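You operate a simulated robot arm through the tools that you are given. There is no shell and no other tool. Be economical: measure what you need, move in short steps, check, and stop when the job is done.

You run a simulated two-armed robot. Do the job below in one go: nothing can be reset, and whatever is moved stays where it is left.

Task
Pressure-test the red sensor at 6 bar and put it back.
Fine: clamp it in the test socket, shut the green vent, pump till TEST OK, vent again before you unclamp. Set down upright: what you pick out.

Only the result counts: the job must be done as asked and must still hold three seconds after the hand-in. Knocking over, shifting, dropping, spilling or breaking anything else fails it.

Robot
Two 7-joint arms with three-finger grippers on one trunk, on a base that drives. Base frame: it is fixed to the floor where the robot stands at the start and does not move with it; the origin is under the middle of the robot, x ahead of it, y to its left, z up; the surface under the hand at the start is at about z = 0.88. Readings come in m, degrees, newtons and seconds.
The left shoulder is at the start at [0.042, 0.154, 1.007], the right one opposite. With the tool pointing down near the work surface each hand reaches from about 0.1 to 0.62 m from the robot's upright axis, wherever it stands, measured 20 degrees to its own side. Places, roughly: green vent valve [0.4, 0.1, 0.9]; sensor clamp [0.5, 0.2, 0.9]; sensor test socket [0.4, 0.2, 0.9]; test pump display [0.6, 0.2, 0.9]; test pump plunger [0.5, 0.1, 1]. Payload 2.69 kg a hand.
The tool frame of a hand sits at the grasp point between the pads (the TCP): z along the fingers, y along the line on which they close. The tips reach 0.029 m beyond it. The gripper opens to 0.12 m. The gripper's body begins 0.078 m behind the TCP.
Orientation is told as [roll, pitch, yaw] about the base's x, y, z axes, in that order, counted from this pose: with the fingers straight down and closing along the base's y, the tool's x points along the base's -x, its y along +y and its z along -z.

Tools
- The arms move only by the tool jog_arm. It takes "left_motion", "right_motion" or both (then of equal length, played together; a hand with none holds still); each is a list of rows, each a list of 7 numbers: the shift along the base's x, y, z in m, then the turn, a rotation vector about the base's x, y, z in rad, then the finger opening in m, from 0 to 0.12. In form: [[x, y, z, ax, ay, az, fingers], ...]. A call has 1 to 12 rows; each row is the pose to reach, as a shift and turn from the pose commanded when the call began. Each row takes 0.2 s and may step no farther than 0.05 m and 8.6 degrees from the row before; otherwise, or with a gripper value out of range, the whole call is refused. Where a pose cannot be reached the arm comes as near as it can. A force on the tool above 60 N (or 10 N above the force at the start of the call, whichever is more), or a blocked arm, ends the call early, and 0.2 s more pass. The fingers move at their own pace and stop on an object; they squeeze with about 29 N. The grip force told is the motor's: it shows also when the fingers shut on nothing. Time passes only in rows, and 0.2 s behind the last, so rows that repeat a pose let the fingers close. The reply holds the time, the measured pose of the TCP, the force on the tool along the base axes, the opening and the grip force, in the units named above and with some noise, with the torque about the TCP (base axes, N m) and any sound that the robot's microphone picked up.
- Cameras (640 x 400 px; columns grow to the right, rows downward): "scene" is now at [0.1514, 0.0185, 1.1578]; the picture's right is [0.21, -0.98, 0.00], its down [-0.53, -0.11, -0.84] and it looks along [0.82, 0.17, -0.54] (base axes); focal length 252 px, centre (320, 200). "left" rides on the left gripper at [0.063, 0, -0.104] in its tool frame; the picture's right is [-0.01, 1.00, 0.00], its down [-0.83, 0.00, -0.56] and it looks along [-0.56, 0.00, 0.83] (tool axes); focal length 275 px, centre (320, 200). "right" rides on the right gripper at [0.063, 0, -0.104] in its tool frame; the picture's right is [0.00, 1.00, 0.00], its down [-0.83, 0.00, -0.56] and it looks along [-0.56, 0.00, 0.83] (tool axes); focal length 275 px, centre (320, 200). There is no depth. A picture from a camera that has moved, and an enlarged one, comes with that camera's place and axes in the base frame and with its lens.
- snapshot(camera): a new picture of that camera. No time passes.
- raise_lower(by): slides the trunk up (or, below 0, down) by that many m; the arms and the scene camera ride with it, the base frame stays. It gives what a move gives, with no picture.
- roll_base(legs): drives the robot by 1 to 6 legs, each [ahead, left, turn to the left] in m, m and degrees, along the robot's own axes; the way and the turn of a leg run together, so that a leg with both is an arc; at most 1.5 m and 180 degrees a leg. The arms and the cameras ride along, it lands a little off, and it stops where it bumps. It gives what a move gives.
- pan_tilt(pan, tilt): turns the head with the scene camera to pan (to the left, within 80 degrees either way) and tilt (down, from -29 to 69), counted from straight ahead of the robot. It gives what a move gives.
- inspect(camera, box): a new picture of the part [left, top, right, bottom] of that camera's present view, enlarged. No time passes.
- sign_off(): hands the job in; it is judged then, once.

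Go step by step. Nothing tells you exact positions but the pictures and the camera data: compare them with the known pose of the tool, close in by small moves and look again before you grip or let go. The budget is 120 turns and 108 pictures, counting those below and the enlarged ones. Unless the task says otherwise, let go and move clear before handing in, and close with one line.

The tools are called after "Call:" by a JSON object that holds its "op" and its "data". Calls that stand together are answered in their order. jog_arm: Moves the arms, as the interface text tells. Its arguments: {"type":"object","properties":{"left_motion":{"type":"array","items":{"type":"array","items":{"type":"number"}}},"right_motion":{"type":"array","items":{"type":"array","items":{"type":"number"}}}},"required":[]} The other tools are called the same way: raise_lower (by) slides the trunk up or down; roll_base (legs) drives the base; pan_tilt (pan, tilt) turns the head that bears the scene camera; snapshot (camera) takes a picture; inspect (camera, box) takes an enlarged picture of a part of a camera's view; sign_off () hands the job in.

At the start:

```text
time_s: 0.0
left_position: [0.4088, 0.386, 1.0003]
left_ee_rot: [0.0, 0.0, -0.1]
left_contact_force: [-0.4, -0.5, 0.2]
left_torque: [-0.04, 0.0, 0.01]
left_finger_gap: 0.12
left_grip_force: 0.1
right_position: [0.4028, -0.0428, 1.0011]
right_ee_rot: [0.1, -0.1, -0.1]
right_contact_force: [-0.5, -0.9, -1.0]
right_torque: [-0.03, -0.03, 0.0]
right_finger_gap: 0.1199
right_grip_force: 0.1
trunk travel left (down, up): [-0.375, 0.063]
robot x, y, heading: [0.0008, 0.0011, -0.0]
head pan, tilt: [11.9, 32.9]
```

scene: 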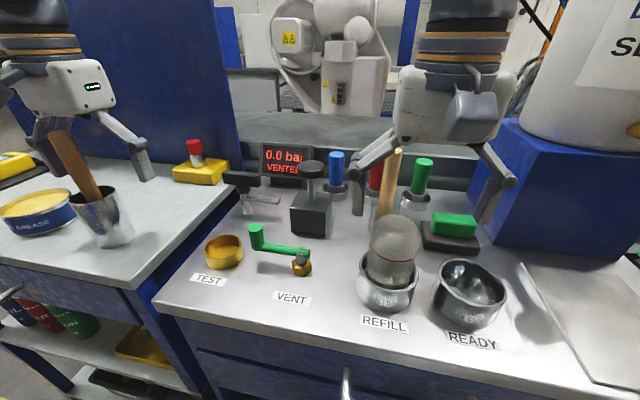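
right: 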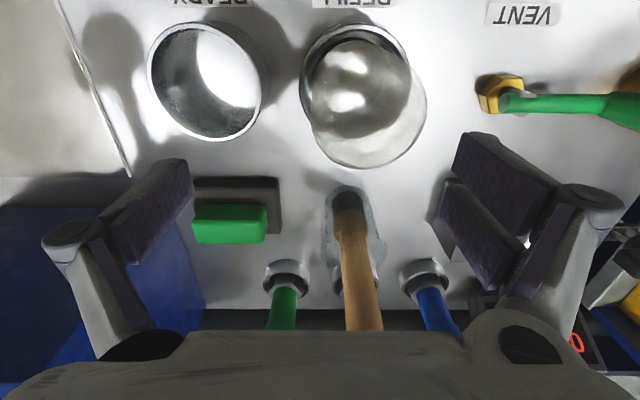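
left: 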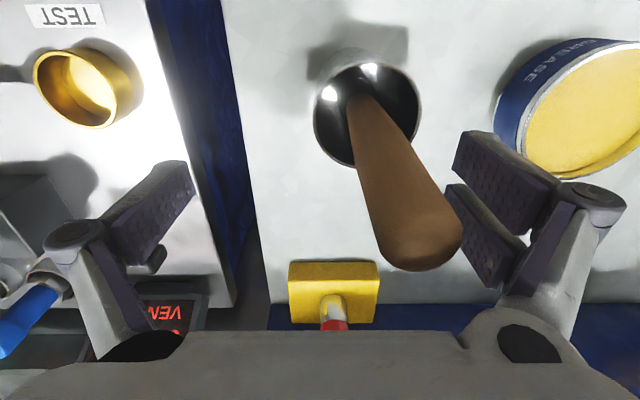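

I see a bench with a test socket (brass cup), green vent lever, pump, display, and a row of blue/red/green sensors behind; the red one is behind a wooden handle. I look closer first.

Call:
{"op": "inspect", "data": {"camera": "scene", "box": [300, 120, 500, 245]}}

Call:
{"op": "inspect", "data": {"camera": "scene", "box": [160, 120, 360, 310]}}

```text
3.20 times, centred on (400, 182) of scene
camera zoom: at [0.1514, 0.0185, 1.1578], right [0.21, -0.98, 0.0], down [-0.53, -0.11, -0.84], along [0.82, 0.17, -0.54], focal length 806 px, centre (64, 256)
```

zoom: 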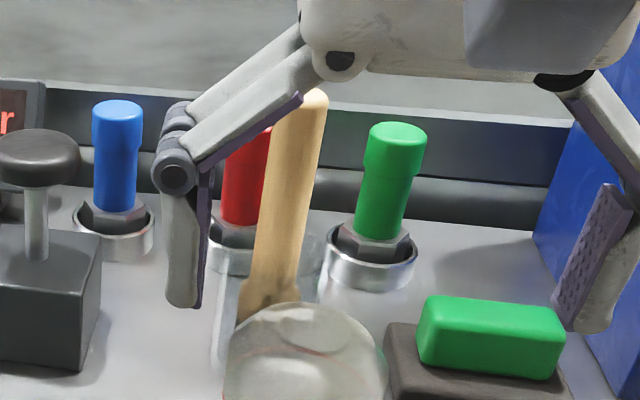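

```text
2.11 times, centred on (260, 215) of scene
camera zoom: at [0.1514, 0.0185, 1.1578], right [0.21, -0.98, 0.0], down [-0.53, -0.11, -0.84], along [0.82, 0.17, -0.54], focal length 530 px, centre (446, 168)
```

zoom: 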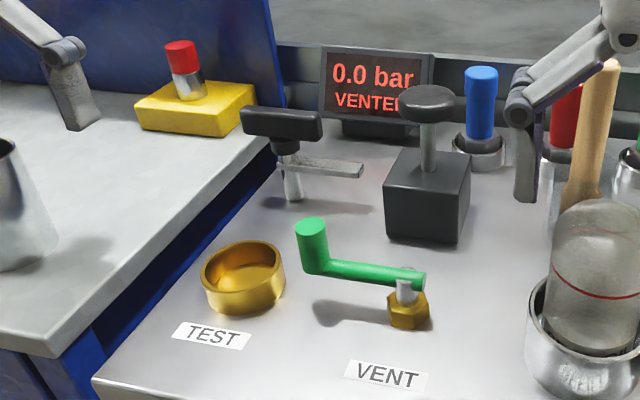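

Glass jar with a wooden-handled brush stands right in front of the red sensor. I move the right hand back and up for a clearer view.

Call:
{"op": "jog_arm", "data": {"right_motion": [[-0.03, -0.02, 0.03, 0, 0, 0, 0.12], [-0.06, -0.05, 0.06, 0, 0, 0, 0.12], [-0.08, -0.08, 0.09, 0, 0, 0, 0.12], [-0.09, -0.12, 0.1, 0, 0, 0, 0.12]]}}

Call:
{"op": "raise_lower", "data": {"by": 0.06}}

Call:
{"op": "snapshot", "data": {"camera": "scene"}}

Call:
{"op": "snapshot", "data": {"camera": "right"}}

```text
refused: row 2 steps farther than a row can; nothing moved
```

```text
time_s: 1.0
left_position: [0.4097, 0.3873, 1.0592]
left_ee_rot: [-0.1, 0.1, 0.1]
left_contact_force: [1.0, 0.5, 0.2]
left_torque: [-0.03, 0.06, 0.01]
left_finger_gap: 0.1196
left_grip_force: 0.0
right_position: [0.4039, -0.0413, 1.0587]
right_ee_rot: [0.0, 0.1, 0.1]
right_contact_force: [-0.5, -0.2, 0.0]
right_torque: [0.04, 0.05, 0.02]
right_finger_gap: 0.1198
right_grip_force: 0.0
trunk travel left (down, up): [-0.435, 0.003]
robot x, y, heading: [-0.0012, -0.0001, -0.1]
head pan, tilt: [11.9, 32.9]
```

```text
102 pictures are left
camera scene: at [0.0938, 0.0187, 1.2261], right [0.21, -0.98, 0.0], down [-0.53, -0.11, -0.84], along [0.82, 0.17, -0.54], focal length 252 px, centre (320, 200)
```

scene: 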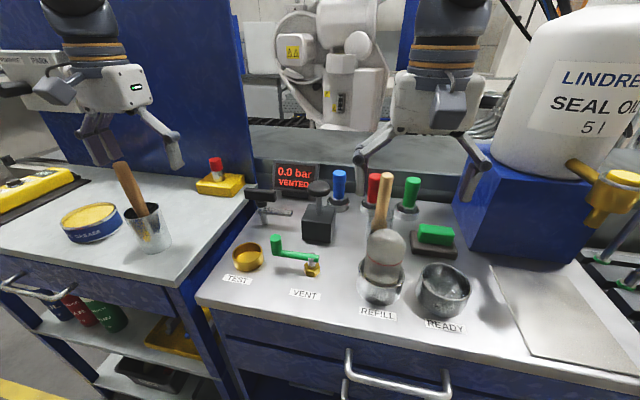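

```text
101 pictures are left
camera right: at [0.3421, -0.0425, 1.1643], right [-0.01, 1.0, 0.0], down [0.83, 0.0, 0.56], along [0.56, 0.0, -0.83], focal length 275 px, centre (320, 200)
```

right: 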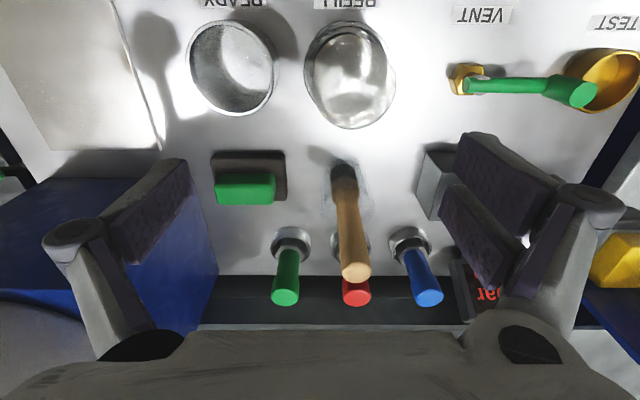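

The sensors stand at about x 0.58, red at y≈0. I zoom in on the test station and the sensors from the new viewpoint.

Call:
{"op": "inspect", "data": {"camera": "scene", "box": [220, 150, 350, 290]}}

Call:
{"op": "inspect", "data": {"camera": "scene", "box": [320, 150, 460, 290]}}

Call:
{"op": "inspect", "data": {"camera": "right", "box": [250, 140, 470, 320]}}

Call:
{"op": "snapshot", "data": {"camera": "left"}}

```text
2.86 times, centred on (285, 220) of scene
camera zoom: at [0.0938, 0.0187, 1.2261], right [0.21, -0.98, 0.0], down [-0.53, -0.11, -0.84], along [0.82, 0.17, -0.54], focal length 719 px, centre (420, 143)
```

zoom: 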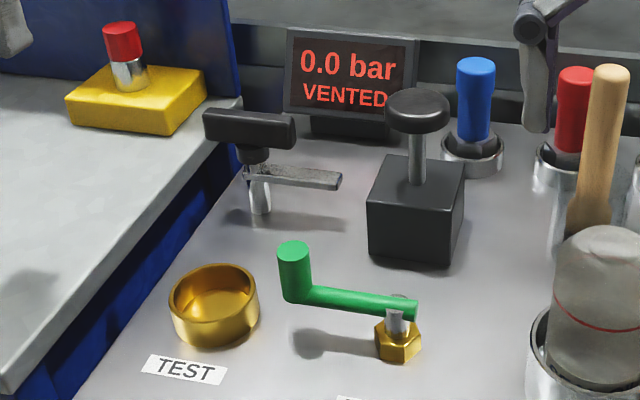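

```text
2.86 times, centred on (390, 220) of scene
camera zoom: at [0.0938, 0.0187, 1.2261], right [0.21, -0.98, 0.0], down [-0.53, -0.11, -0.84], along [0.82, 0.17, -0.54], focal length 719 px, centre (120, 143)
```

zoom: 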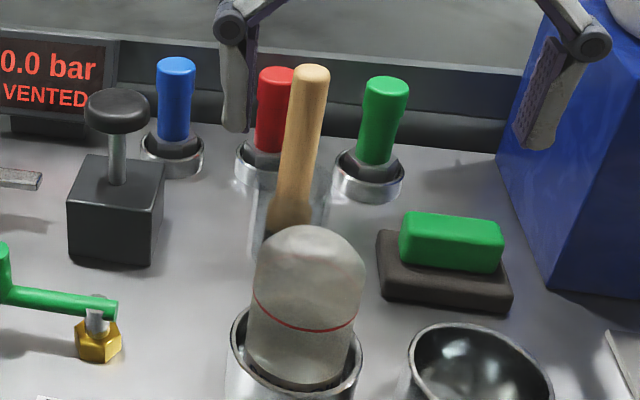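

```text
2.22 times, centred on (360, 230) of right
camera zoom: at [0.3421, -0.0425, 1.1643], right [-0.01, 1.0, 0.0], down [0.83, 0.0, 0.56], along [0.56, 0.0, -0.83], focal length 612 px, centre (231, 133)
```

zoom: 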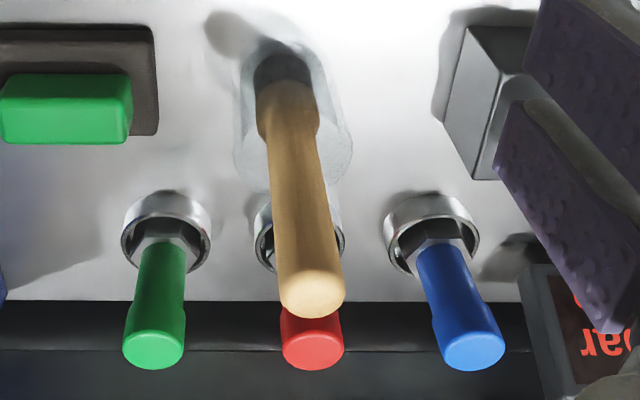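

```text
97 pictures are left
camera left: at [0.3467, 0.3863, 1.163], right [0.0, 1.0, 0.0], down [0.83, 0.0, 0.55], along [0.55, 0.0, -0.83], focal length 275 px, centre (320, 200)
```

left: 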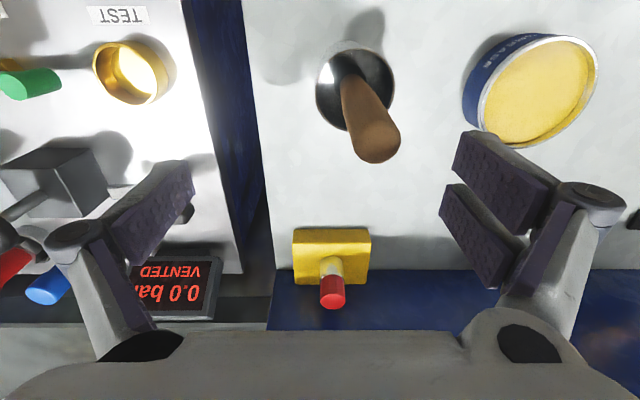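

Estimate: red sensor at (0.583, -0.004), top z≈0.985; brush handle top at (0.507, -0.015, 1.02). I raise the right hand and move over the red sensor with fingers at 0.06.

Call:
{"op": "jog_arm", "data": {"right_motion": [[0, 0, 0.045, 0, 0, 0, 0.09], [0, 0.01, 0.085, 0, 0, 0, 0.06], [0.04, 0.02, 0.1, 0, 0, 0, 0.06], [0.08, 0.03, 0.1, 0, 0, 0, 0.06], [0.12, 0.037, 0.1, 0, 0, 0, 0.06], [0.15, 0.037, 0.1, 0, 0, 0, 0.06], [0.179, 0.037, 0.1, 0, 0, 0, 0.06]]}}

Call:
{"op": "snapshot", "data": {"camera": "right"}}

Call:
{"op": "snapshot", "data": {"camera": "scene"}}

```text
time_s: 2.6
left_position: [0.4111, 0.3847, 1.0598]
left_ee_rot: [0.1, 0.1, -0.1]
left_contact_force: [0.7, 0.4, -0.2]
left_torque: [0.03, 0.04, -0.01]
left_finger_gap: 0.1199
left_grip_force: 0.0
right_position: [0.4751, -0.0446, 1.1054]
right_ee_rot: [0.0, 0.0, 0.0]
right_contact_force: [-0.2, -0.2, 0.7]
right_torque: [-0.02, 0.05, -0.02]
right_finger_gap: 0.0599
right_grip_force: 0.0
right hand out of reach, approached as far as the arm can: row 3, 4, 5, 6, 7
trunk travel left (down, up): [-0.435, 0.003]
robot x, y, heading: [0.0002, -0.0029, -0.2]
head pan, tilt: [11.9, 32.9]
```

```text
96 pictures are left
camera right: at [0.4136, -0.0445, 1.2111], right [0.0, 1.0, 0.0], down [0.83, 0.0, 0.56], along [0.56, 0.0, -0.83], focal length 275 px, centre (320, 200)
```

right: 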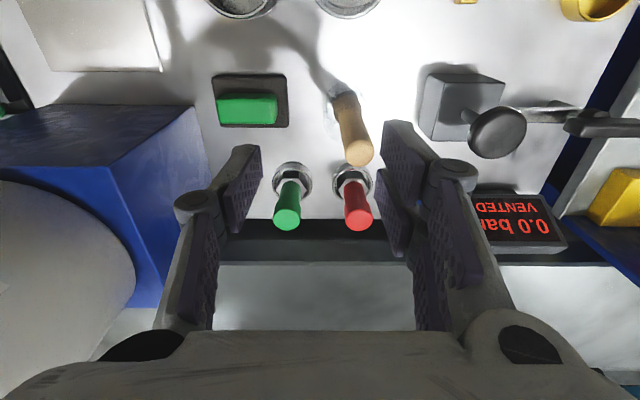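

```text
95 pictures are left
camera scene: at [0.0952, 0.0175, 1.2258], right [0.21, -0.98, 0.0], down [-0.53, -0.11, -0.84], along [0.82, 0.17, -0.54], focal length 252 px, centre (320, 200)
```

scene: 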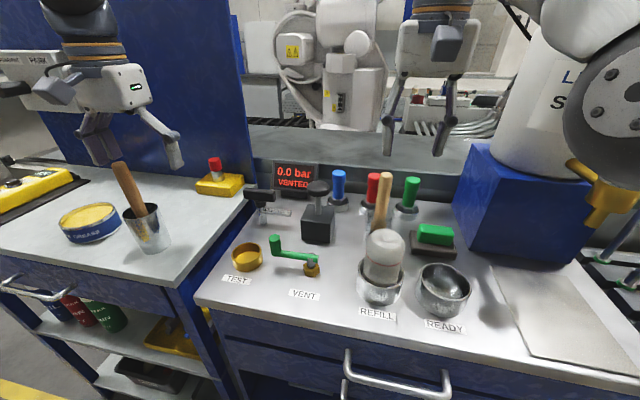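

The arm is out of reach at this height, so the base must come closer. I look down at the gap to the bench.

Call:
{"op": "pan_tilt", "data": {"pan": 0, "tilt": 69}}

Call:
{"op": "snapshot", "data": {"camera": "scene"}}

```text
time_s: 3.6
left_position: [0.4089, 0.3859, 1.0599]
left_ee_rot: [-0.1, 0.0, 0.1]
left_contact_force: [0.5, 0.3, -0.4]
left_torque: [-0.01, -0.02, 0.01]
left_finger_gap: 0.12
left_grip_force: 0.1
right_position: [0.4741, -0.0418, 1.1078]
right_ee_rot: [0.0, -0.2, 0.0]
right_contact_force: [0.1, 0.5, -0.1]
right_torque: [-0.02, 0.0, -0.01]
right_finger_gap: 0.0599
right_grip_force: 0.0
trunk travel left (down, up): [-0.435, 0.003]
robot x, y, heading: [-0.0006, -0.0019, -0.1]
head pan, tilt: [0.0, 68.8]
```

```text
94 pictures are left
camera scene: at [0.0618, 0.0002, 1.1793], right [0.0, -1.0, 0.0], down [-0.93, 0.0, -0.36], along [0.36, 0.0, -0.93], focal length 252 px, centre (320, 200)
```

scene: 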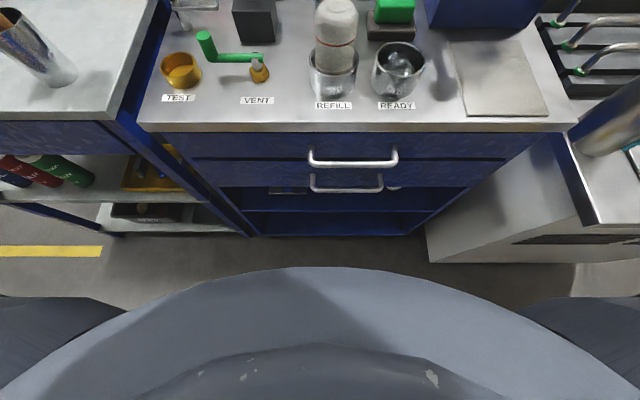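

There is roughly 7+ cm free in front of the base. I lift the left hand clear of the brush handle, then drive 5.5 cm ahead with a 15° left turn.

Call:
{"op": "jog_arm", "data": {"left_motion": [[0, 0, 0.04, 0, 0, 0, 0.12], [0, 0, 0.08, 0, 0, 0, 0.12], [-0.02, 0, 0.11, 0, 0, 0, 0.12], [-0.05, 0, 0.13, 0, 0, 0, 0.12], [-0.08, 0, 0.13, 0, 0, 0, 0.12]]}}

Call:
{"op": "roll_base", "data": {"legs": [[0.055, 0, 0], [0, 0, 15]]}}

Call:
{"op": "pan_tilt", "data": {"pan": 0, "tilt": 40}}

Call:
{"op": "snapshot", "data": {"camera": "scene"}}

Call:
{"op": "snapshot", "data": {"camera": "right"}}

```text
time_s: 4.8
left_position: [0.3266, 0.3845, 1.1916]
left_ee_rot: [-0.1, -0.1, 0.0]
left_contact_force: [-0.2, 1.0, 0.3]
left_torque: [0.02, -0.05, 0.03]
left_finger_gap: 0.12
left_grip_force: 0.1
right_position: [0.4731, -0.0432, 1.108]
right_ee_rot: [0.0, -0.2, 0.0]
right_contact_force: [0.2, 0.1, 0.5]
right_torque: [0.0, -0.02, -0.02]
right_finger_gap: 0.06
right_grip_force: 0.1
trunk travel left (down, up): [-0.435, 0.003]
robot x, y, heading: [-0.001, 0.0011, 0.1]
head pan, tilt: [0.0, 68.8]
```

```text
time_s: 6.7
left_position: [0.2728, 0.4561, 1.1908]
left_ee_rot: [0.0, -0.1, 15.0]
left_contact_force: [-0.2, -0.3, -0.4]
left_torque: [0.0, 0.0, -0.02]
left_finger_gap: 0.12
left_grip_force: 0.0
right_position: [0.5239, 0.0808, 1.1079]
right_ee_rot: [0.0, -0.1, 15.0]
right_contact_force: [-0.2, 0.1, 0.4]
right_torque: [0.01, -0.01, 0.03]
right_finger_gap: 0.0598
right_grip_force: 0.1
trunk travel left (down, up): [-0.435, 0.003]
robot x, y, heading: [0.0552, 0.0006, 15.1]
head pan, tilt: [0.0, 68.8]
```

```text
time_s: 7.6
left_position: [0.2727, 0.4567, 1.1901]
left_ee_rot: [0.0, -0.1, 14.9]
left_contact_force: [-0.2, -0.4, -0.9]
left_torque: [0.01, -0.03, 0.0]
left_finger_gap: 0.1202
left_grip_force: 0.0
right_position: [0.5242, 0.0823, 1.1079]
right_ee_rot: [0.0, -0.1, 14.9]
right_contact_force: [-0.3, -0.2, 0.3]
right_torque: [-0.01, -0.02, -0.01]
right_finger_gap: 0.0599
right_grip_force: 0.1
trunk travel left (down, up): [-0.435, 0.003]
robot x, y, heading: [0.0561, -0.0023, 15.0]
head pan, tilt: [0.0, 40.0]
```

```text
93 pictures are left
camera scene: at [0.1429, 0.0235, 1.2154], right [0.26, -0.97, 0.0], down [-0.62, -0.17, -0.77], along [0.74, 0.2, -0.64], focal length 252 px, centre (320, 200)
```

scene: 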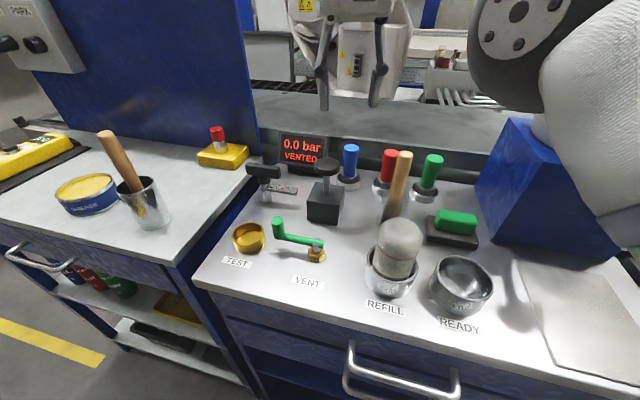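

```text
92 pictures are left
camera right: at [0.4634, 0.0642, 1.2127], right [-0.26, 0.96, 0.0], down [0.8, 0.22, 0.56], along [0.54, 0.15, -0.83], focal length 275 px, centre (320, 200)
```

right: 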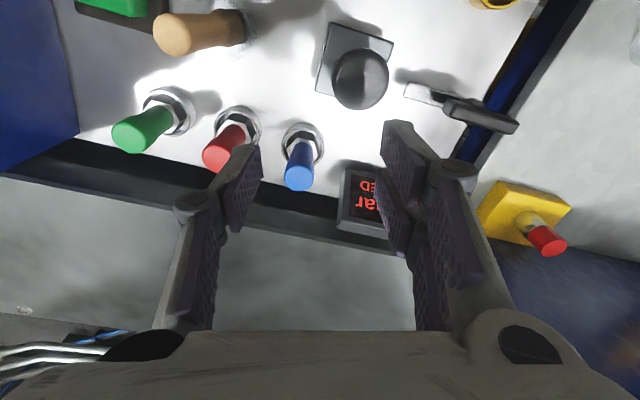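

Now the sensors are within range. I shift the right hand over the red sensor and square it to the row.

Call:
{"op": "jog_arm", "data": {"right_motion": [[0.015, -0.02, 0, 0, 0, -0.08, 0.06], [0.03, -0.045, 0, 0, 0, -0.16, 0.06], [0.045, -0.07, 0, 0, 0, -0.24, 0.06], [0.058, -0.082, 0, 0, 0, -0.262, 0.06]]}}

Call:
{"op": "snapshot", "data": {"camera": "right"}}

Call:
{"op": "snapshot", "data": {"camera": "scene"}}

```text
time_s: 8.6
left_position: [0.2721, 0.4555, 1.1902]
left_ee_rot: [0.0, 0.0, 14.9]
left_contact_force: [-0.7, -0.6, 0.1]
left_torque: [0.02, -0.02, -0.02]
left_finger_gap: 0.1197
left_grip_force: 0.0
right_position: [0.5777, -0.0098, 1.1042]
right_ee_rot: [0.1, -0.3, -0.1]
right_contact_force: [0.1, -1.1, -0.5]
right_torque: [-0.01, -0.01, -0.02]
right_finger_gap: 0.0602
right_grip_force: 0.0
right hand out of reach, approached as far as the arm can: row 2, 3, 4
trunk travel left (down, up): [-0.435, 0.003]
robot x, y, heading: [0.0567, 0.0022, 15.0]
head pan, tilt: [0.0, 40.0]
```

```text
91 pictures are left
camera right: at [0.5143, -0.011, 1.21], right [0.0, 1.0, 0.0], down [0.83, 0.0, 0.56], along [0.56, 0.0, -0.83], focal length 275 px, centre (320, 200)
```

right: 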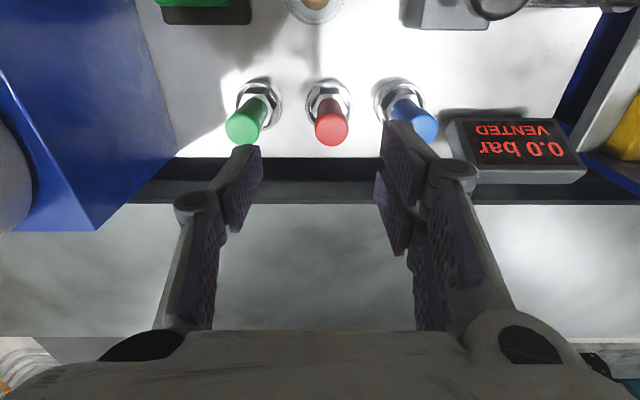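

```text
90 pictures are left
camera scene: at [0.143, 0.023, 1.2154], right [0.26, -0.97, 0.0], down [-0.62, -0.17, -0.77], along [0.74, 0.2, -0.64], focal length 252 px, centre (320, 200)
```

scene: 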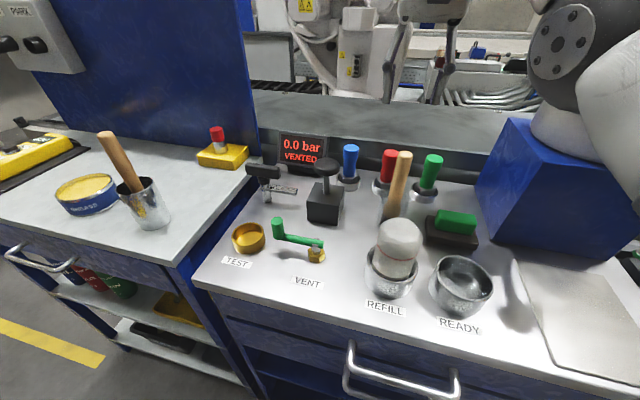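

Red sensor reads (0.589, -0.002). I come down to just above the sensor and recheck.

Call:
{"op": "jog_arm", "data": {"right_motion": [[0.003, 0.008, -0.03, 0, 0, 0, 0.06], [0.011, 0.008, -0.06, 0, 0, 0, 0.06], [0.011, 0.008, -0.08, 0, 0, 0, 0.06]]}}

Call:
{"op": "snapshot", "data": {"camera": "right"}}

Call:
{"op": "snapshot", "data": {"camera": "scene"}}

```text
time_s: 9.4
left_position: [0.2716, 0.4557, 1.1911]
left_ee_rot: [0.0, -0.1, 15.0]
left_contact_force: [-0.8, 0.1, 0.1]
left_torque: [0.04, -0.01, 0.04]
left_finger_gap: 0.1201
left_grip_force: 0.0
right_position: [0.6031, 0.0038, 1.0292]
right_ee_rot: [0.0, 0.0, 0.1]
right_contact_force: [1.1, 0.9, 0.2]
right_torque: [0.0, -0.02, -0.01]
right_finger_gap: 0.0599
right_grip_force: 0.0
right hand out of reach, approached as far as the arm can: row 1, 2, 3
trunk travel left (down, up): [-0.435, 0.003]
robot x, y, heading: [0.0527, -0.0014, 14.9]
head pan, tilt: [0.0, 40.0]
```

```text
89 pictures are left
camera right: at [0.5403, 0.0026, 1.1342], right [0.0, 1.0, 0.0], down [0.83, 0.0, 0.56], along [0.56, 0.0, -0.83], focal length 275 px, centre (320, 200)
```

right: 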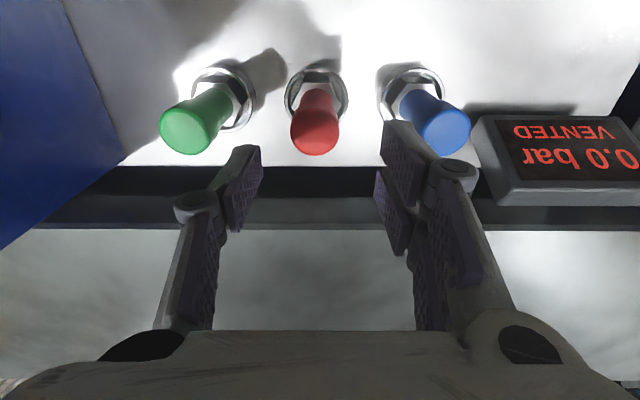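

```text
88 pictures are left
camera scene: at [0.1425, 0.0232, 1.2155], right [0.26, -0.97, 0.0], down [-0.62, -0.17, -0.77], along [0.74, 0.2, -0.64], focal length 252 px, centre (320, 200)
```

scene: 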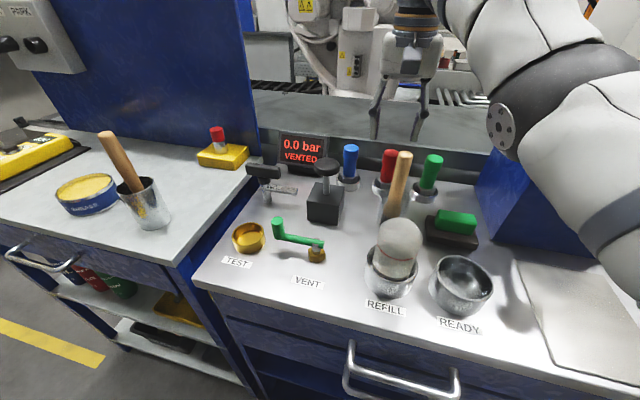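

Red sensor is at about (0.593, -0.001); the hand is 1 cm past it. I correct and lower a bit, then check the pose.

Call:
{"op": "jog_arm", "data": {"right_motion": [[0.0, -0.009, -0.01, 0, 0, 0, 0.06], [0.0, -0.009, -0.02, 0, 0, 0, 0.06], [0.0, -0.009, -0.02, 0, 0, 0, 0.06]]}}

```text
time_s: 10.2
left_position: [0.2729, 0.456, 1.19]
left_ee_rot: [-0.1, 0.0, 14.9]
left_contact_force: [0.0, 0.4, -0.3]
left_torque: [-0.02, -0.01, -0.01]
left_finger_gap: 0.12
left_grip_force: 0.0
right_position: [0.6115, -0.0012, 1.0112]
right_ee_rot: [-0.1, 0.0, 0.0]
right_contact_force: [-0.3, 0.9, 0.5]
right_torque: [-0.01, 0.02, 0.03]
right_finger_gap: 0.0599
right_grip_force: 0.0
right hand out of reach, approached as far as the arm can: row 1, 2, 3
trunk travel left (down, up): [-0.435, 0.003]
robot x, y, heading: [0.0524, 0.0021, 14.8]
head pan, tilt: [0.0, 40.0]
```

The commanded pose seems to have run ahead of the reachable one. I pull the command back in small steps to resynchronise.

Call:
{"op": "jog_arm", "data": {"right_motion": [[-0.03, -0.02, 0.0, 0, 0, 0, 0.06], [-0.03, -0.02, 0.0, 0, 0, 0, 0.06]]}}

```text
time_s: 10.8
left_position: [0.2721, 0.4569, 1.1911]
left_ee_rot: [0.0, -0.2, 14.9]
left_contact_force: [-0.1, 0.0, 0.4]
left_torque: [0.01, 0.03, 0.0]
left_finger_gap: 0.1199
left_grip_force: 0.1
right_position: [0.6101, -0.0077, 1.0205]
right_ee_rot: [0.0, 0.0, -0.1]
right_contact_force: [-0.4, -0.3, 0.5]
right_torque: [-0.01, -0.01, -0.03]
right_finger_gap: 0.06
right_grip_force: 0.1
right hand out of reach, approached as far as the arm can: row 1, 2
trunk travel left (down, up): [-0.435, 0.003]
robot x, y, heading: [0.0558, -0.0011, 15.0]
head pan, tilt: [0.0, 40.0]
```

Call:
{"op": "jog_arm", "data": {"right_motion": [[-0.03, -0.02, -0.015, 0, 0, 0, 0.06], [-0.05, -0.035, -0.02, 0, 0, 0, 0.06], [-0.05, -0.035, -0.02, 0, 0, 0, 0.06]]}}

```text
time_s: 11.6
left_position: [0.2712, 0.4561, 1.1913]
left_ee_rot: [0.0, -0.1, 14.9]
left_contact_force: [-0.7, -0.2, -0.2]
left_torque: [0.02, -0.02, -0.01]
left_finger_gap: 0.1199
left_grip_force: 0.0
right_position: [0.6138, -0.0142, 1.0194]
right_ee_rot: [0.0, -0.2, 0.0]
right_contact_force: [-0.2, 0.4, -0.1]
right_torque: [-0.01, -0.02, 0.0]
right_finger_gap: 0.0603
right_grip_force: 0.0
right hand out of reach, approached as far as the arm can: row 1, 2, 3
trunk travel left (down, up): [-0.435, 0.003]
robot x, y, heading: [0.0564, -0.0009, 15.2]
head pan, tilt: [0.0, 40.0]
```

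Call:
{"op": "jog_arm", "data": {"right_motion": [[-0.03, 0.0, 0.0, 0, 0, 0, 0.06], [-0.03, 0.0, 0.0, 0, 0, 0, 0.06]]}}

```text
time_s: 12.2
left_position: [0.2719, 0.4555, 1.191]
left_ee_rot: [0.0, 0.1, 14.8]
left_contact_force: [-0.2, -0.1, 0.0]
left_torque: [0.01, -0.02, 0.0]
left_finger_gap: 0.1199
left_grip_force: 0.1
right_position: [0.6079, -0.0052, 1.0264]
right_ee_rot: [-0.1, -0.1, 0.0]
right_contact_force: [0.4, 0.3, -0.8]
right_torque: [-0.04, 0.02, -0.01]
right_finger_gap: 0.0599
right_grip_force: 0.0
right hand out of reach, approached as far as the arm can: row 1, 2
trunk travel left (down, up): [-0.435, 0.003]
robot x, y, heading: [0.0568, -0.0018, 15.1]
head pan, tilt: [0.0, 40.0]
```

Call:
{"op": "jog_arm", "data": {"right_motion": [[-0.025, 0.0, -0.02, 0, 0, 0, 0.06], [-0.025, 0.0, -0.02, 0, 0, 0, 0.06]]}}

```text
time_s: 12.8
left_position: [0.2723, 0.4562, 1.1907]
left_ee_rot: [0.0, -0.1, 14.9]
left_contact_force: [-0.1, 0.0, -0.7]
left_torque: [0.02, 0.01, 0.01]
left_finger_gap: 0.1198
left_grip_force: 0.1
right_position: [0.6059, 0.0049, 1.0171]
right_ee_rot: [0.0, -0.1, -0.2]
right_contact_force: [-0.2, 0.4, 0.1]
right_torque: [-0.02, 0.02, 0.04]
right_finger_gap: 0.0598
right_grip_force: 0.0
right hand out of reach, approached as far as the arm can: row 1, 2
trunk travel left (down, up): [-0.435, 0.003]
robot x, y, heading: [0.0593, -0.0007, 15.1]
head pan, tilt: [0.0, 40.0]
```

Call:
{"op": "jog_arm", "data": {"right_motion": [[-0.03, -0.015, 0.0, 0, 0, 0, 0.06], [-0.03, -0.015, 0.0, 0, 0, 0, 0.06]]}}

```text
time_s: 13.4
left_position: [0.2719, 0.4572, 1.1919]
left_ee_rot: [0.1, 0.0, 15.0]
left_contact_force: [0.5, 0.4, 0.1]
left_torque: [0.0, -0.01, -0.02]
left_finger_gap: 0.1202
left_grip_force: 0.0
right_position: [0.6054, 0.0037, 1.0224]
right_ee_rot: [-0.1, -0.2, 0.0]
right_contact_force: [0.3, 0.7, 0.6]
right_torque: [0.03, 0.0, -0.01]
right_finger_gap: 0.0602
right_grip_force: 0.0
right hand out of reach, approached as far as the arm can: row 1, 2
trunk travel left (down, up): [-0.435, 0.003]
robot x, y, heading: [0.0527, 0.001, 15.0]
head pan, tilt: [0.0, 40.0]
```

Call:
{"op": "jog_arm", "data": {"right_motion": [[0, 0.0, 0.03, 0, 0, 0, 0.06], [0, 0.0, 0.06, 0, 0, 0, 0.06], [-0.03, 0.0, 0.08, 0, 0, 0, 0.06], [-0.06, 0, 0.08, 0, 0, 0, 0.06]]}}

Call:
{"op": "snapshot", "data": {"camera": "scene"}}

```text
time_s: 14.4
left_position: [0.2702, 0.4562, 1.1914]
left_ee_rot: [0.0, -0.2, 15.0]
left_contact_force: [-0.3, 0.3, 0.0]
left_torque: [0.02, -0.03, -0.01]
left_finger_gap: 0.1198
left_grip_force: 0.1
right_position: [0.5452, 0.0028, 1.1041]
right_ee_rot: [-0.1, -0.3, 0.0]
right_contact_force: [-0.8, -0.2, 0.0]
right_torque: [0.0, -0.02, -0.01]
right_finger_gap: 0.0601
right_grip_force: 0.1
right hand out of reach, approached as far as the arm can: row 1, 2, 3
trunk travel left (down, up): [-0.435, 0.003]
robot x, y, heading: [0.0544, 0.0024, 14.9]
head pan, tilt: [0.0, 40.0]
```

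```text
87 pictures are left
camera scene: at [0.1411, 0.0233, 1.2157], right [0.26, -0.97, 0.0], down [-0.62, -0.17, -0.77], along [0.74, 0.2, -0.64], focal length 252 px, centre (320, 200)
```

scene: 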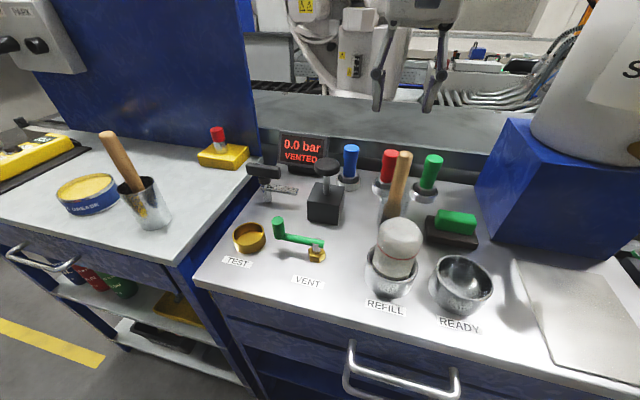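

The hand obeys again once higher and further back; the low spot was blocked by joint limits with the trunk raised. I lower the trunk back to its start height and retry.

Call:
{"op": "jog_arm", "data": {"right_motion": [[-0.03, 0, 0.02, 0, 0, 0, 0.06], [-0.05, 0, 0.04, 0, 0, 0, 0.06]]}}

Call:
{"op": "raise_lower", "data": {"by": -0.06}}

Call:
{"op": "jog_arm", "data": {"right_motion": [[0.03, 0, 0, 0, 0, 0, 0.06], [0.06, 0, 0, 0, 0, 0, 0.06], [0.09, 0, 0, 0, 0, 0, 0.06]]}}

```text
time_s: 15.0
left_position: [0.2724, 0.4565, 1.19]
left_ee_rot: [0.0, -0.1, 14.9]
left_contact_force: [-0.4, 0.1, -0.7]
left_torque: [-0.01, -0.01, 0.0]
left_finger_gap: 0.1201
left_grip_force: 0.1
right_position: [0.4967, 0.0009, 1.1399]
right_ee_rot: [0.0, -0.2, 0.0]
right_contact_force: [0.2, 0.4, -0.2]
right_torque: [0.04, -0.06, 0.02]
right_finger_gap: 0.0602
right_grip_force: 0.1
trunk travel left (down, up): [-0.435, 0.003]
robot x, y, heading: [0.057, -0.0026, 15.0]
head pan, tilt: [0.0, 40.0]
```

```text
time_s: 16.0
left_position: [0.2713, 0.4566, 1.1316]
left_ee_rot: [0.0, -0.2, 14.9]
left_contact_force: [0.1, -0.5, 0.2]
left_torque: [0.01, 0.01, -0.03]
left_finger_gap: 0.1202
left_grip_force: 0.1
right_position: [0.5221, 0.0095, 1.0195]
right_ee_rot: [-2.1, 7.7, -0.2]
right_contact_force: [-1.2, 0.0, 0.2]
right_torque: [0.0, -0.06, -0.01]
right_finger_gap: 0.0598
right_grip_force: 0.2
trunk travel left (down, up): [-0.375, 0.063]
robot x, y, heading: [0.0572, 0.0021, 15.0]
head pan, tilt: [0.0, 40.0]
```

```text
time_s: 16.8
left_position: [0.2724, 0.4561, 1.1309]
left_ee_rot: [0.0, -0.1, 14.9]
left_contact_force: [0.7, 0.6, 0.4]
left_torque: [0.01, 0.02, 0.02]
left_finger_gap: 0.1198
left_grip_force: 0.1
right_position: [0.5829, 0.0106, 1.0187]
right_ee_rot: [-2.1, 7.8, -0.2]
right_contact_force: [-0.7, -0.1, 0.3]
right_torque: [-0.02, -0.02, -0.02]
right_finger_gap: 0.06
right_grip_force: 0.1
right hand out of reach, approached as far as the arm can: row 3
trunk travel left (down, up): [-0.375, 0.063]
robot x, y, heading: [0.0552, 0.0036, 14.9]
head pan, tilt: [0.0, 40.0]
```

The right hand tilted during the trunk move, perhaps its elbow touched something. I look before going on.

Call:
{"op": "snapshot", "data": {"camera": "scene"}}

Call:
{"op": "snapshot", "data": {"camera": "right"}}

Call:
{"op": "snapshot", "data": {"camera": "left"}}

```text
86 pictures are left
camera scene: at [0.1986, 0.0385, 1.1471], right [0.26, -0.97, 0.0], down [-0.62, -0.17, -0.77], along [0.74, 0.2, -0.64], focal length 252 px, centre (320, 200)
```

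scene: 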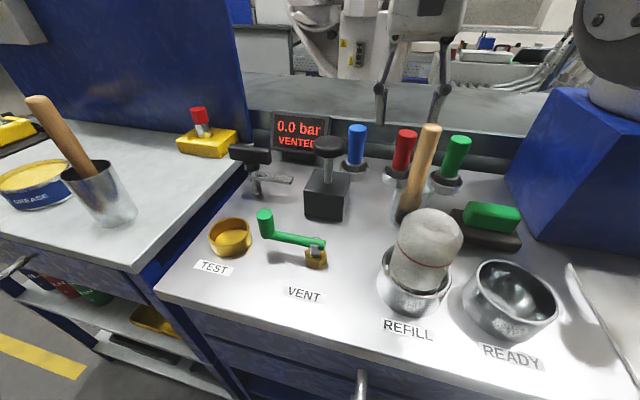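

```text
85 pictures are left
camera right: at [0.5356, 0.0134, 1.132], right [-0.01, 1.0, -0.04], down [0.9, 0.02, 0.44], along [0.44, -0.03, -0.9], focal length 275 px, centre (320, 200)
```

right: 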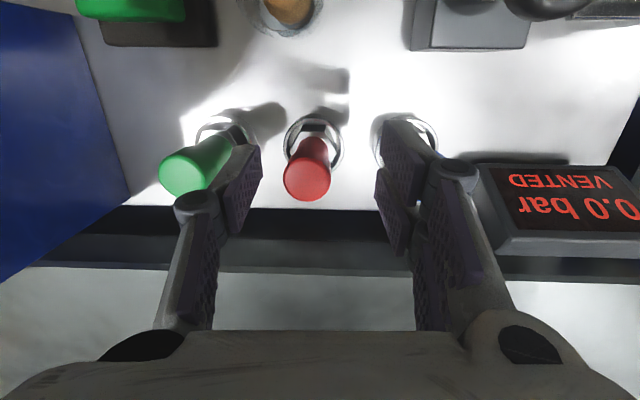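

```text
84 pictures are left
camera left: at [0.2101, 0.4399, 1.235], right [-0.25, 0.97, 0.0], down [0.8, 0.21, 0.56], along [0.54, 0.14, -0.83], focal length 275 px, centre (320, 200)
```

left: 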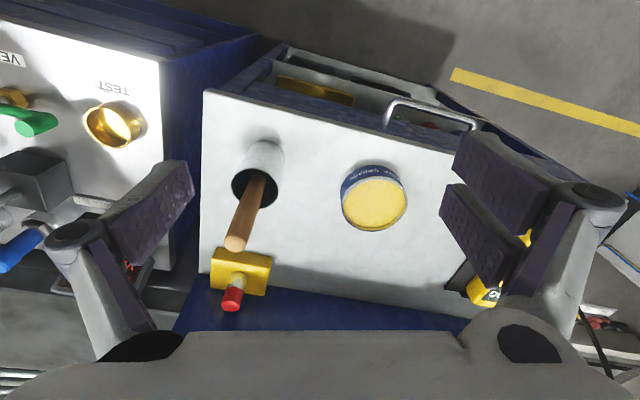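

Nothing was disturbed; only the wrist tilted. I level the hand again and centre it over the red sensor.

Call:
{"op": "jog_arm", "data": {"right_motion": [[0.0, -0.006, 0.005, 0.018, -0.067, 0, 0.06], [0.006, -0.011, 0.005, 0.037, -0.135, 0, 0.06], [0.01, -0.012, 0.005, 0.037, -0.135, 0.003, 0.06]]}}

Call:
{"op": "snapshot", "data": {"camera": "right"}}

```text
time_s: 17.6
left_position: [0.2714, 0.4559, 1.1314]
left_ee_rot: [0.0, 0.1, 14.9]
left_contact_force: [-0.2, 0.1, 0.1]
left_torque: [0.01, 0.03, 0.02]
left_finger_gap: 0.1197
left_grip_force: 0.0
right_position: [0.5945, -0.0016, 1.0241]
right_ee_rot: [-0.1, -0.1, 0.2]
right_contact_force: [-0.6, 0.3, 0.1]
right_torque: [-0.01, -0.03, 0.01]
right_finger_gap: 0.0601
right_grip_force: 0.1
trunk travel left (down, up): [-0.375, 0.063]
robot x, y, heading: [0.0531, 0.0018, 15.0]
head pan, tilt: [0.0, 40.0]
```

```text
83 pictures are left
camera right: at [0.5315, -0.0031, 1.1293], right [-0.01, 1.0, 0.0], down [0.83, 0.01, 0.56], along [0.56, 0.0, -0.83], focal length 275 px, centre (320, 200)
```

right: 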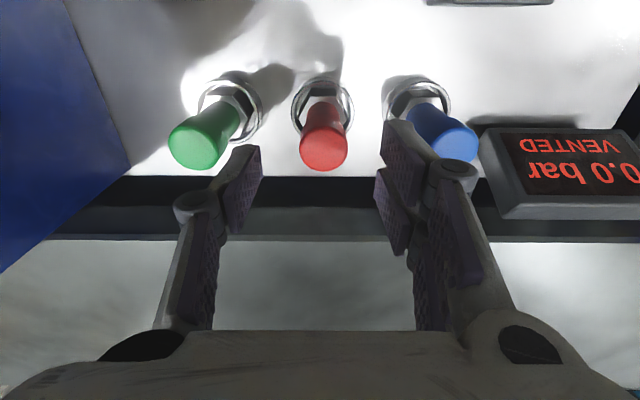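

Aligned within a couple of millimetres. I lower to grasp height and close.

Call:
{"op": "jog_arm", "data": {"right_motion": [[-0.001, 0.001, -0.02, 0, 0, 0, 0.06], [-0.002, 0.001, -0.04, 0, 0, 0, 0.06], [-0.002, 0.001, -0.056, 0, 0, 0, 0.06], [-0.002, 0.001, -0.056, 0, 0, 0, 0.06]]}}

Call:
{"op": "snapshot", "data": {"camera": "right"}}

Call:
{"op": "inspect", "data": {"camera": "scene", "box": [340, 60, 500, 230]}}

```text
time_s: 18.6
left_position: [0.2709, 0.4572, 1.1313]
left_ee_rot: [0.1, -0.1, 14.9]
left_contact_force: [-0.1, 0.8, 0.0]
left_torque: [-0.02, 0.04, 0.01]
left_finger_gap: 0.1202
left_grip_force: 0.0
right_position: [0.5917, -0.0008, 0.9673]
right_ee_rot: [-0.1, 0.0, 0.1]
right_contact_force: [-0.1, 0.4, 0.1]
right_torque: [0.02, 0.02, 0.0]
right_finger_gap: 0.0599
right_grip_force: 0.1
trunk travel left (down, up): [-0.375, 0.063]
robot x, y, heading: [0.0586, 0.0003, 15.2]
head pan, tilt: [0.0, 40.0]
```

```text
82 pictures are left
camera right: at [0.5294, -0.0028, 1.0722], right [-0.01, 1.0, 0.0], down [0.83, 0.01, 0.56], along [0.56, 0.0, -0.83], focal length 275 px, centre (320, 200)
```

right: 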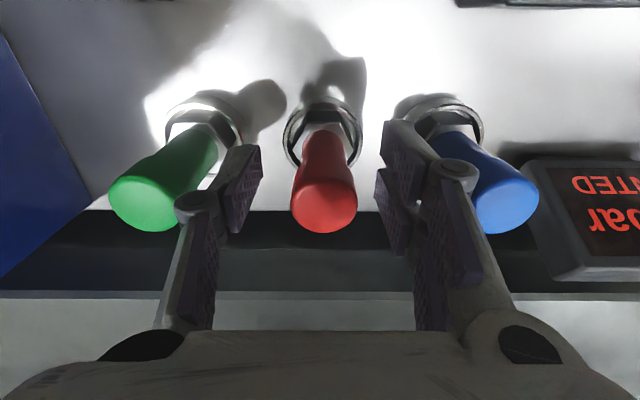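

```text
2.35 times, centred on (420, 145) of scene
camera zoom: at [0.1991, 0.0385, 1.147], right [0.26, -0.97, 0.0], down [-0.62, -0.17, -0.77], along [0.74, 0.2, -0.64], focal length 592 px, centre (85, 329)
```

zoom: 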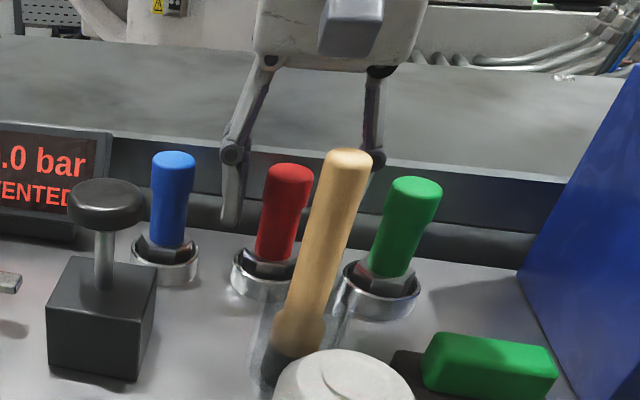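

Fingers straddle the red sensor with clear space to its neighbours. I close the grip.

Call:
{"op": "jog_arm", "data": {"right_motion": [[0, 0, 0, 0, 0, 0, 0.04], [0, 0, 0, 0, 0, 0, 0.01], [0, 0, 0, 0, 0, 0, 0.01], [0, 0, 0, 0, 0, 0, 0.01]]}}

Call:
{"op": "snapshot", "data": {"camera": "right"}}

```text
time_s: 19.6
left_position: [0.2715, 0.4566, 1.1304]
left_ee_rot: [-0.1, 0.0, 14.9]
left_contact_force: [0.4, 0.6, 0.1]
left_torque: [-0.01, -0.01, 0.0]
left_finger_gap: 0.12
left_grip_force: 0.1
right_position: [0.5917, -0.0019, 0.9684]
right_ee_rot: [0.1, 0.0, 0.1]
right_contact_force: [-0.8, 0.5, -0.4]
right_torque: [0.0, 0.0, 0.04]
right_finger_gap: 0.0296
right_grip_force: 29.1
trunk travel left (down, up): [-0.375, 0.063]
robot x, y, heading: [0.0537, 0.0001, 15.0]
head pan, tilt: [0.0, 40.0]
```

```text
80 pictures are left
camera right: at [0.5296, -0.0027, 1.0723], right [-0.01, 1.0, 0.0], down [0.83, 0.01, 0.56], along [0.56, 0.0, -0.83], focal length 275 px, centre (320, 200)
```

right: 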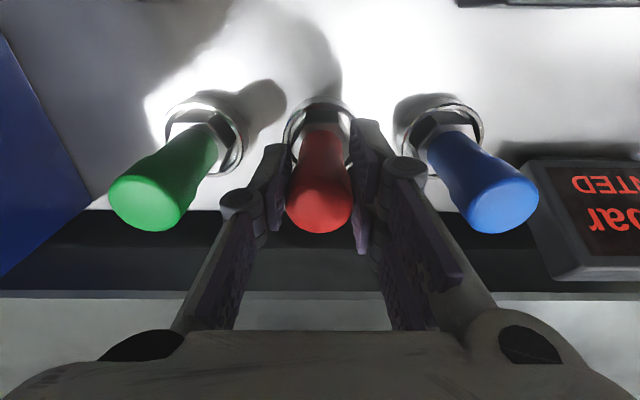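

Gripped (29.6 mm). I lift it straight up, then drift slightly back while rising further.

Call:
{"op": "jog_arm", "data": {"right_motion": [[0, 0, 0.015, 0, 0, 0, 0.01], [0, 0, 0.035, 0, 0, 0, 0.01], [0, 0, 0.055, 0, 0, 0, 0.01], [0, 0, 0.075, 0, 0, 0, 0.01], [-0.01, 0.005, 0.095, 0, 0, 0, 0.01], [-0.02, 0.01, 0.115, 0, 0, 0, 0.01], [-0.03, 0.015, 0.135, 0, 0, 0, 0.01]]}}

Call:
{"op": "snapshot", "data": {"camera": "right"}}

Call:
{"op": "snapshot", "data": {"camera": "scene"}}

```text
time_s: 21.2
left_position: [0.2709, 0.4569, 1.1287]
left_ee_rot: [-0.1, 0.0, 14.9]
left_contact_force: [0.2, -0.3, 0.2]
left_torque: [-0.02, -0.01, 0.01]
left_finger_gap: 0.1203
left_grip_force: 0.0
right_position: [0.5604, 0.0138, 1.1021]
right_ee_rot: [0.1, 0.1, 0.2]
right_contact_force: [-1.3, 0.3, -1.8]
right_torque: [0.02, 0.04, 0.0]
right_finger_gap: 0.0294
right_grip_force: 29.3
trunk travel left (down, up): [-0.375, 0.063]
robot x, y, heading: [0.0534, 0.0007, 14.9]
head pan, tilt: [0.0, 40.0]
```

```text
79 pictures are left
camera right: at [0.499, 0.0125, 1.2075], right [-0.01, 1.0, 0.0], down [0.83, 0.01, 0.56], along [0.56, 0.0, -0.83], focal length 275 px, centre (320, 200)
```

right: 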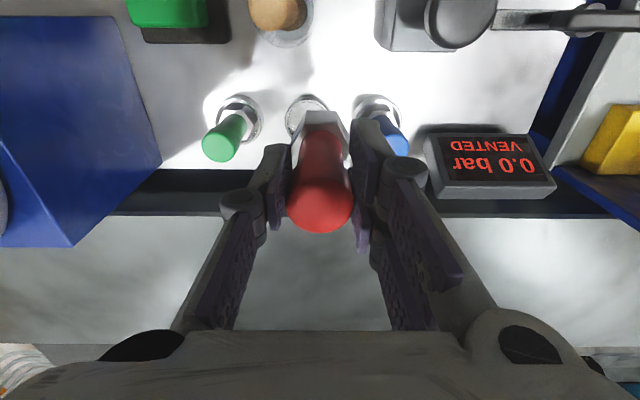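

```text
78 pictures are left
camera scene: at [0.1991, 0.0386, 1.147], right [0.26, -0.97, 0.0], down [-0.62, -0.17, -0.77], along [0.74, 0.2, -0.64], focal length 252 px, centre (320, 200)
```

scene: 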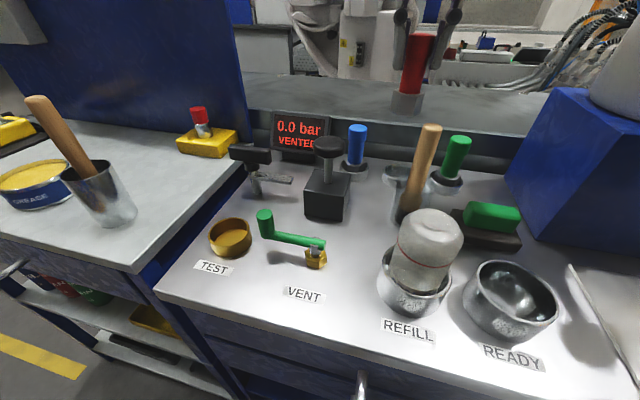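

The sensor is out and upright, its foot about 84 mm below the TCP. I carry it at height towards the test socket.

Call:
{"op": "jog_arm", "data": {"right_motion": [[-0.023, 0.028, 0, 0, 0, 0, 0.01], [-0.047, 0.056, 0, 0, 0, 0, 0.01], [-0.07, 0.084, 0, 0, 0, 0, 0.01], [-0.093, 0.112, 0, 0, 0, 0, 0.01], [-0.116, 0.14, 0, 0, 0, 0, 0.01], [-0.14, 0.168, 0, 0, 0, 0, 0.01], [-0.16, 0.186, 0, 0, 0, 0, 0.01]]}}

Call:
{"op": "snapshot", "data": {"camera": "right"}}

Call:
{"op": "snapshot", "data": {"camera": "scene"}}

Call:
{"op": "snapshot", "data": {"camera": "left"}}

```text
time_s: 22.8
left_position: [0.2711, 0.457, 1.1304]
left_ee_rot: [0.0, -0.1, 14.8]
left_contact_force: [0.2, 0.5, -0.8]
left_torque: [0.02, 0.02, 0.0]
left_finger_gap: 0.1198
left_grip_force: 0.1
right_position: [0.3997, 0.1939, 1.0973]
right_ee_rot: [0.0, -0.2, 0.0]
right_contact_force: [-0.5, -0.1, -1.7]
right_torque: [0.01, 0.01, 0.02]
right_finger_gap: 0.0289
right_grip_force: 29.1
right hand out of reach, approached as far as the arm can: row 7
trunk travel left (down, up): [-0.375, 0.063]
robot x, y, heading: [0.0532, -0.0003, 15.4]
head pan, tilt: [0.0, 40.0]
```

```text
77 pictures are left
camera right: at [0.3353, 0.1938, 1.2022], right [0.0, 1.0, 0.0], down [0.83, 0.0, 0.56], along [0.56, 0.0, -0.83], focal length 275 px, centre (320, 200)
```

right: 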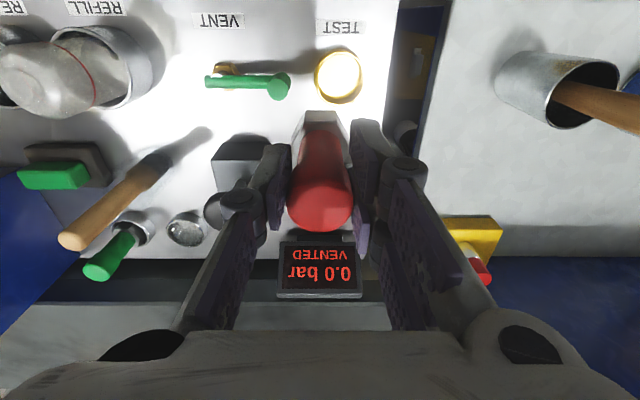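

```text
76 pictures are left
camera scene: at [0.1999, 0.0387, 1.1493], right [0.26, -0.97, 0.0], down [-0.6, -0.16, -0.78], along [0.76, 0.2, -0.62], focal length 252 px, centre (320, 200)
```

scene: 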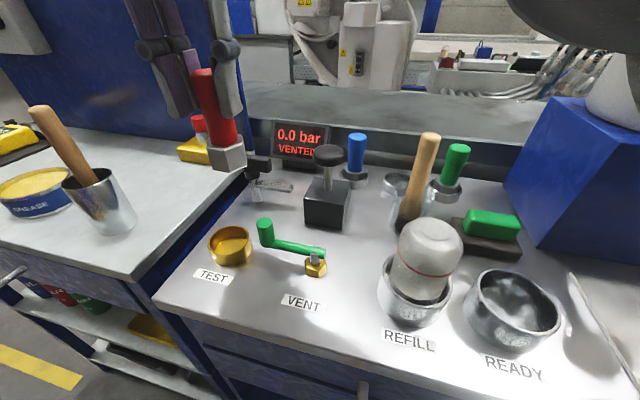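

```text
75 pictures are left
camera left: at [0.2105, 0.4399, 1.235], right [-0.25, 0.97, 0.0], down [0.8, 0.21, 0.56], along [0.54, 0.14, -0.83], focal length 275 px, centre (320, 200)
```

left: 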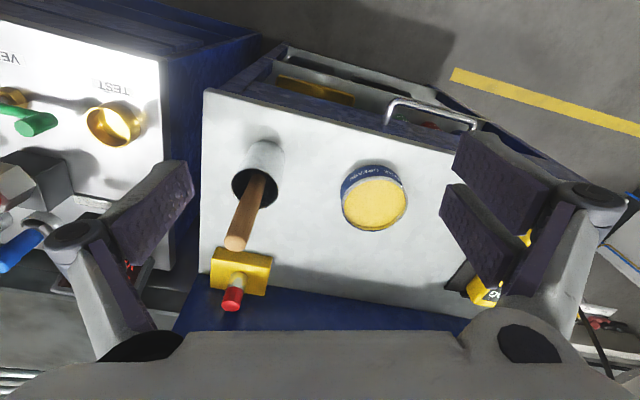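

The socket lies at about (0.385, 0.213). I try reaching over it a bit lower.

Call:
{"op": "jog_arm", "data": {"right_motion": [[-0.005, 0.005, -0.02, 0, 0, 0, 0.01], [-0.01, 0.012, -0.035, 0, 0, 0, 0.01], [-0.015, 0.019, -0.047, 0, 0, 0, 0.01], [-0.015, 0.019, -0.047, 0, 0, 0, 0.01]]}}

Call:
{"op": "snapshot", "data": {"camera": "right"}}

Call:
{"op": "snapshot", "data": {"camera": "scene"}}

```text
time_s: 23.8
left_position: [0.2707, 0.4565, 1.1319]
left_ee_rot: [0.0, 0.0, 14.9]
left_contact_force: [-0.1, 0.0, -0.3]
left_torque: [-0.01, 0.02, 0.03]
left_finger_gap: 0.1202
left_grip_force: 0.0
right_position: [0.3828, 0.2129, 1.0499]
right_ee_rot: [0.1, 0.3, -0.1]
right_contact_force: [0.3, 0.5, -1.5]
right_torque: [-0.01, -0.01, 0.0]
right_finger_gap: 0.0293
right_grip_force: 28.7
trunk travel left (down, up): [-0.375, 0.063]
robot x, y, heading: [0.0539, 0.003, 15.0]
head pan, tilt: [0.0, 40.0]
```

```text
74 pictures are left
camera right: at [0.3218, 0.2111, 1.1552], right [0.0, 1.0, 0.0], down [0.83, 0.0, 0.55], along [0.55, 0.0, -0.83], focal length 275 px, centre (320, 200)
```

right: 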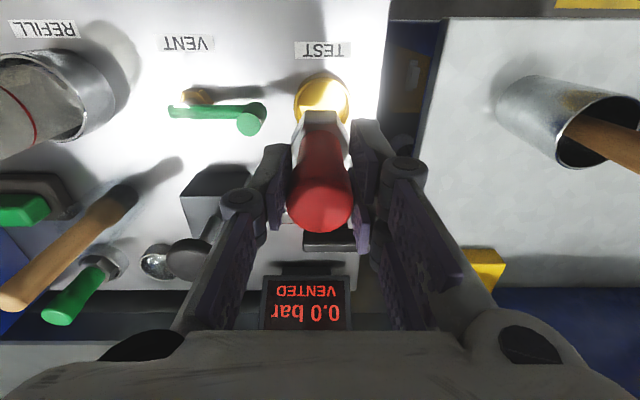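

```text
73 pictures are left
camera scene: at [0.2017, 0.0421, 1.1549], right [0.29, -0.96, 0.0], down [-0.54, -0.16, -0.82], along [0.79, 0.24, -0.57], focal length 252 px, centre (320, 200)
```

scene: 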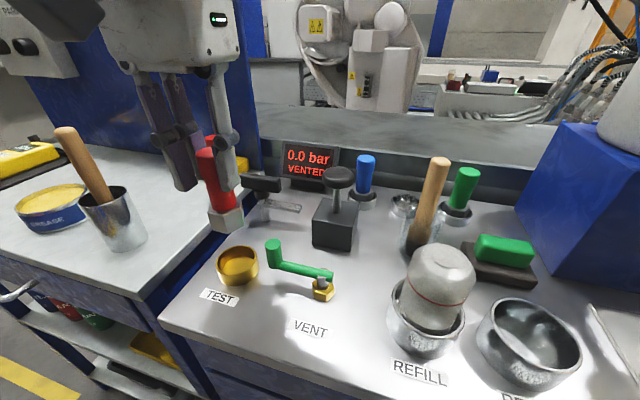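

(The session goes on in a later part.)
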